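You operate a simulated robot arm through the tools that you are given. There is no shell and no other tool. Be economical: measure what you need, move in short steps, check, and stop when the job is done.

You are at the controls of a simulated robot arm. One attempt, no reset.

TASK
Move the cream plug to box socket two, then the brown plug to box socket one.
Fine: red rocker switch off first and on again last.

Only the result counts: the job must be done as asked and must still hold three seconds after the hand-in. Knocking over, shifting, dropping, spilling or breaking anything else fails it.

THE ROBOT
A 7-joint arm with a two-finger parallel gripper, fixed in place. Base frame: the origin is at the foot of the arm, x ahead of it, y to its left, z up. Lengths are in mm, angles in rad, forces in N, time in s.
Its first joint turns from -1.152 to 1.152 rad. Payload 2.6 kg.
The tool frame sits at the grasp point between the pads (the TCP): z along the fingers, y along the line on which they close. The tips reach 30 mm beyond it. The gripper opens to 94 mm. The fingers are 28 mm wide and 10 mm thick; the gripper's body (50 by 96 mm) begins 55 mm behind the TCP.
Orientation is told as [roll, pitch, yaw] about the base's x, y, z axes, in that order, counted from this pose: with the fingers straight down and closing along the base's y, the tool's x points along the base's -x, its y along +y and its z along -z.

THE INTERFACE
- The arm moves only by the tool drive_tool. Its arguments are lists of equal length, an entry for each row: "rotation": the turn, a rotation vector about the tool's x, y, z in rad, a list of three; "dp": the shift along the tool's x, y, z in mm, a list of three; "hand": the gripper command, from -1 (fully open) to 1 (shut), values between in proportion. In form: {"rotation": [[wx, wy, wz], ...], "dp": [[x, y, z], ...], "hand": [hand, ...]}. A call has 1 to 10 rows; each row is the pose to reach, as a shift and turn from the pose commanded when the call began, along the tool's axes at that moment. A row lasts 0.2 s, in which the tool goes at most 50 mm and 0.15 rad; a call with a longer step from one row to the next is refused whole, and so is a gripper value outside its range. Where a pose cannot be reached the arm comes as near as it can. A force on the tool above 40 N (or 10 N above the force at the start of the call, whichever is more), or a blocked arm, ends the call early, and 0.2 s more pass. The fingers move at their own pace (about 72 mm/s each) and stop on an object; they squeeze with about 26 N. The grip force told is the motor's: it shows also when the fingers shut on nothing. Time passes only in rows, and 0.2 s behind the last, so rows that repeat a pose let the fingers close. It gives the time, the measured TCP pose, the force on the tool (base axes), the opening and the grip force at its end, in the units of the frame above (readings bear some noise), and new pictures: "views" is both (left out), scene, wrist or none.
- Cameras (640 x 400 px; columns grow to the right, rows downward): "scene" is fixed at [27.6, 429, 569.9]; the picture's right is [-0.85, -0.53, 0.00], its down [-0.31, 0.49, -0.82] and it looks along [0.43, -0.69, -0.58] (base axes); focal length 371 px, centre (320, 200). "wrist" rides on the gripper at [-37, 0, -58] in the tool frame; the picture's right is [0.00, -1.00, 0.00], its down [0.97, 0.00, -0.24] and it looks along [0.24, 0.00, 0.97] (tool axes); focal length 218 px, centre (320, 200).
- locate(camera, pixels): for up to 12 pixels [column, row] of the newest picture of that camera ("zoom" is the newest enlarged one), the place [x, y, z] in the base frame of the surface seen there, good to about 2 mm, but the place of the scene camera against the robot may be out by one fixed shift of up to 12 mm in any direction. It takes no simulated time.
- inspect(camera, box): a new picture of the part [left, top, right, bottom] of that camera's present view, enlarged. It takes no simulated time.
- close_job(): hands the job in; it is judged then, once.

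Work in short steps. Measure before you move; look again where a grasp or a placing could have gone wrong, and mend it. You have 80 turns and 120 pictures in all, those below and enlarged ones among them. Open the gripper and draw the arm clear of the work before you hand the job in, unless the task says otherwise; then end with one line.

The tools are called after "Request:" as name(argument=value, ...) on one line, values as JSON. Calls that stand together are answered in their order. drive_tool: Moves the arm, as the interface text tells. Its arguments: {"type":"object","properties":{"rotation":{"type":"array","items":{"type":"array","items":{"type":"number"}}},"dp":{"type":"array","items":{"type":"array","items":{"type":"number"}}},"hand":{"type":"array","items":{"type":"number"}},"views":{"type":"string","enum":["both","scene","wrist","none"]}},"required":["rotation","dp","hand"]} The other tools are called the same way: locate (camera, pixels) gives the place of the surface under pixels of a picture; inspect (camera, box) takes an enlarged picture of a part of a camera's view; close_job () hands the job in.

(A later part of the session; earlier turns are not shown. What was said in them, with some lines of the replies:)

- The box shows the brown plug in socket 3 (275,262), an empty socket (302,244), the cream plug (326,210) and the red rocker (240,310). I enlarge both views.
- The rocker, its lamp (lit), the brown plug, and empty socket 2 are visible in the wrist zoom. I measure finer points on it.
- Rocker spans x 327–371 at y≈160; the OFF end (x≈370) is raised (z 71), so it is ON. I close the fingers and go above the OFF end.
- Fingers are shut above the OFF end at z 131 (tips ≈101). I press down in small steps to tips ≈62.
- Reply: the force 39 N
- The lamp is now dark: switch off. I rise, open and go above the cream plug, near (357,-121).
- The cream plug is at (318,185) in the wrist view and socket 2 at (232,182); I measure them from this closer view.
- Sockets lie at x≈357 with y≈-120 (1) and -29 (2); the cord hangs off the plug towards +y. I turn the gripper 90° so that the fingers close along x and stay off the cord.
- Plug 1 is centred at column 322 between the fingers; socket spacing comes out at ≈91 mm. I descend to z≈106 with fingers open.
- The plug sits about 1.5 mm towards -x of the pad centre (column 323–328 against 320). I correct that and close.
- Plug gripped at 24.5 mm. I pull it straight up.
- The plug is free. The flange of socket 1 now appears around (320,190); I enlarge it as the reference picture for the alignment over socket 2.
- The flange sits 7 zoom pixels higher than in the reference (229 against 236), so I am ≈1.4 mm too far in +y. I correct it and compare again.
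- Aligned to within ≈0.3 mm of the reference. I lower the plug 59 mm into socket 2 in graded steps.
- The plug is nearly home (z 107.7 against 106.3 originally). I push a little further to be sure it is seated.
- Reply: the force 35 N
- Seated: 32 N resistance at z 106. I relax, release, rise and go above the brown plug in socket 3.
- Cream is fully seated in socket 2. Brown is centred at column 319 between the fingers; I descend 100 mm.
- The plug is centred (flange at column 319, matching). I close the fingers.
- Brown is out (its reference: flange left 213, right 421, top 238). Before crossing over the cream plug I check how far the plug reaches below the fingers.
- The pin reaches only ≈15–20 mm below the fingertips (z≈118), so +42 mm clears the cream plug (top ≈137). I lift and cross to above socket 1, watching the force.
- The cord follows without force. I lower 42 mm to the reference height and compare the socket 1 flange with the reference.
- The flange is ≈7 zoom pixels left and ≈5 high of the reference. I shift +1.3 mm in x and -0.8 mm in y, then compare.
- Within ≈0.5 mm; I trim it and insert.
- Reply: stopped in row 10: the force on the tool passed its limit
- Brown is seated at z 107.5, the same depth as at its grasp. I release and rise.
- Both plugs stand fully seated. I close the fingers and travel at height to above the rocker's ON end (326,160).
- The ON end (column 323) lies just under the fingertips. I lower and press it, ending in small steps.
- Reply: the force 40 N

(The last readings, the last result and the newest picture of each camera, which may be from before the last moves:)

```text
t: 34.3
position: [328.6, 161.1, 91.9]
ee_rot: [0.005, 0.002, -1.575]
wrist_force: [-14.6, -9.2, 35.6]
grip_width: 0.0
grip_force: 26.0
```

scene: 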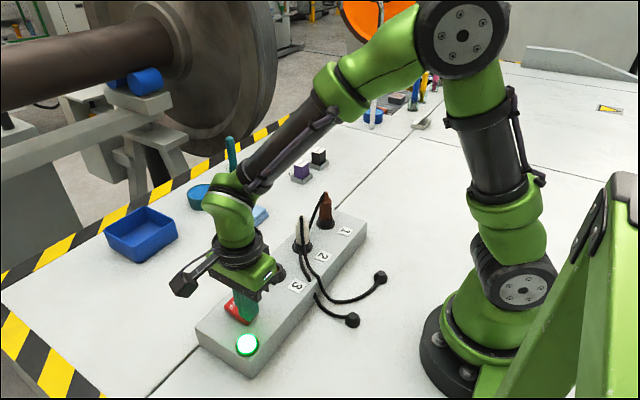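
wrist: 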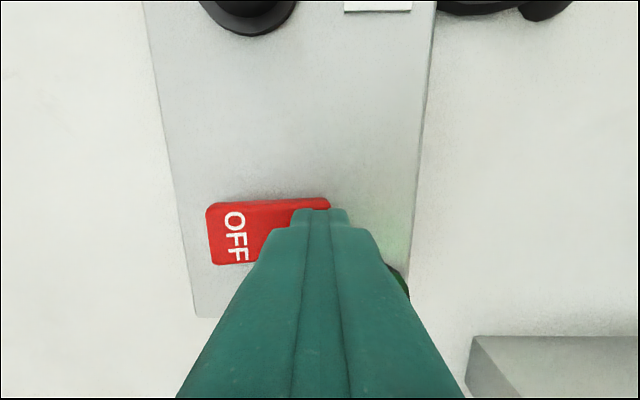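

The lamp is green again: switch on. I rise clear, open the gripper and check.

Request:
drive_tool(rotation=[[0, 0, 0], [0, 0, 0], [0, 0, 0], [0, 0, 0], [0, 0, 0], [0, 0, 0], [0, 0, 0], [0, 0, 0]], dp=[[0, 0, -30], [0, 0, -75], [0, 0, -120], [0, 0, -160], [0, 0, -190], [0, 0, -190], [0, 0, -190], [0, 0, -190]], hand=[1, 1, 1, 0.5, 0, -0.5, -1, -1])

Request:
inspect(camera="scene", box=[190, 180, 400, 380])

```text
t: 36.1
position: [324.0, 161.0, 280.2]
ee_rot: [0.004, 0.003, -1.575]
wrist_force: [0.4, 0.4, -0.3]
grip_width: 94.1
grip_force: 0.1
```

scene: 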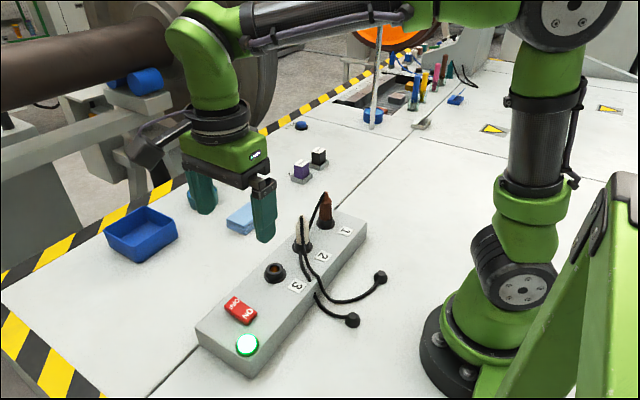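
wrist: 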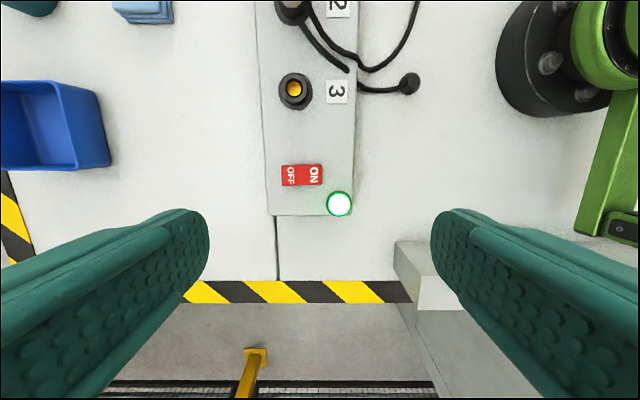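

```text
2.00 times, centred on (295, 280) of scene
```

zoom: 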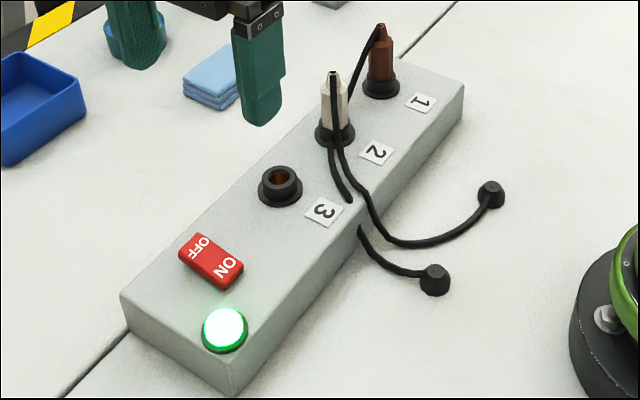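

The cream plug is in socket 2, the brown plug in socket 1, the lamp is lit and the arm is clear. I hand the job in.

Request:
close_job()

```text
The job is handed in.
```

The cream plug is now in socket two and the brown plug in socket one. The red rocker was switched off before the moves and back on after them, and the lamp was lit when I handed the job in.
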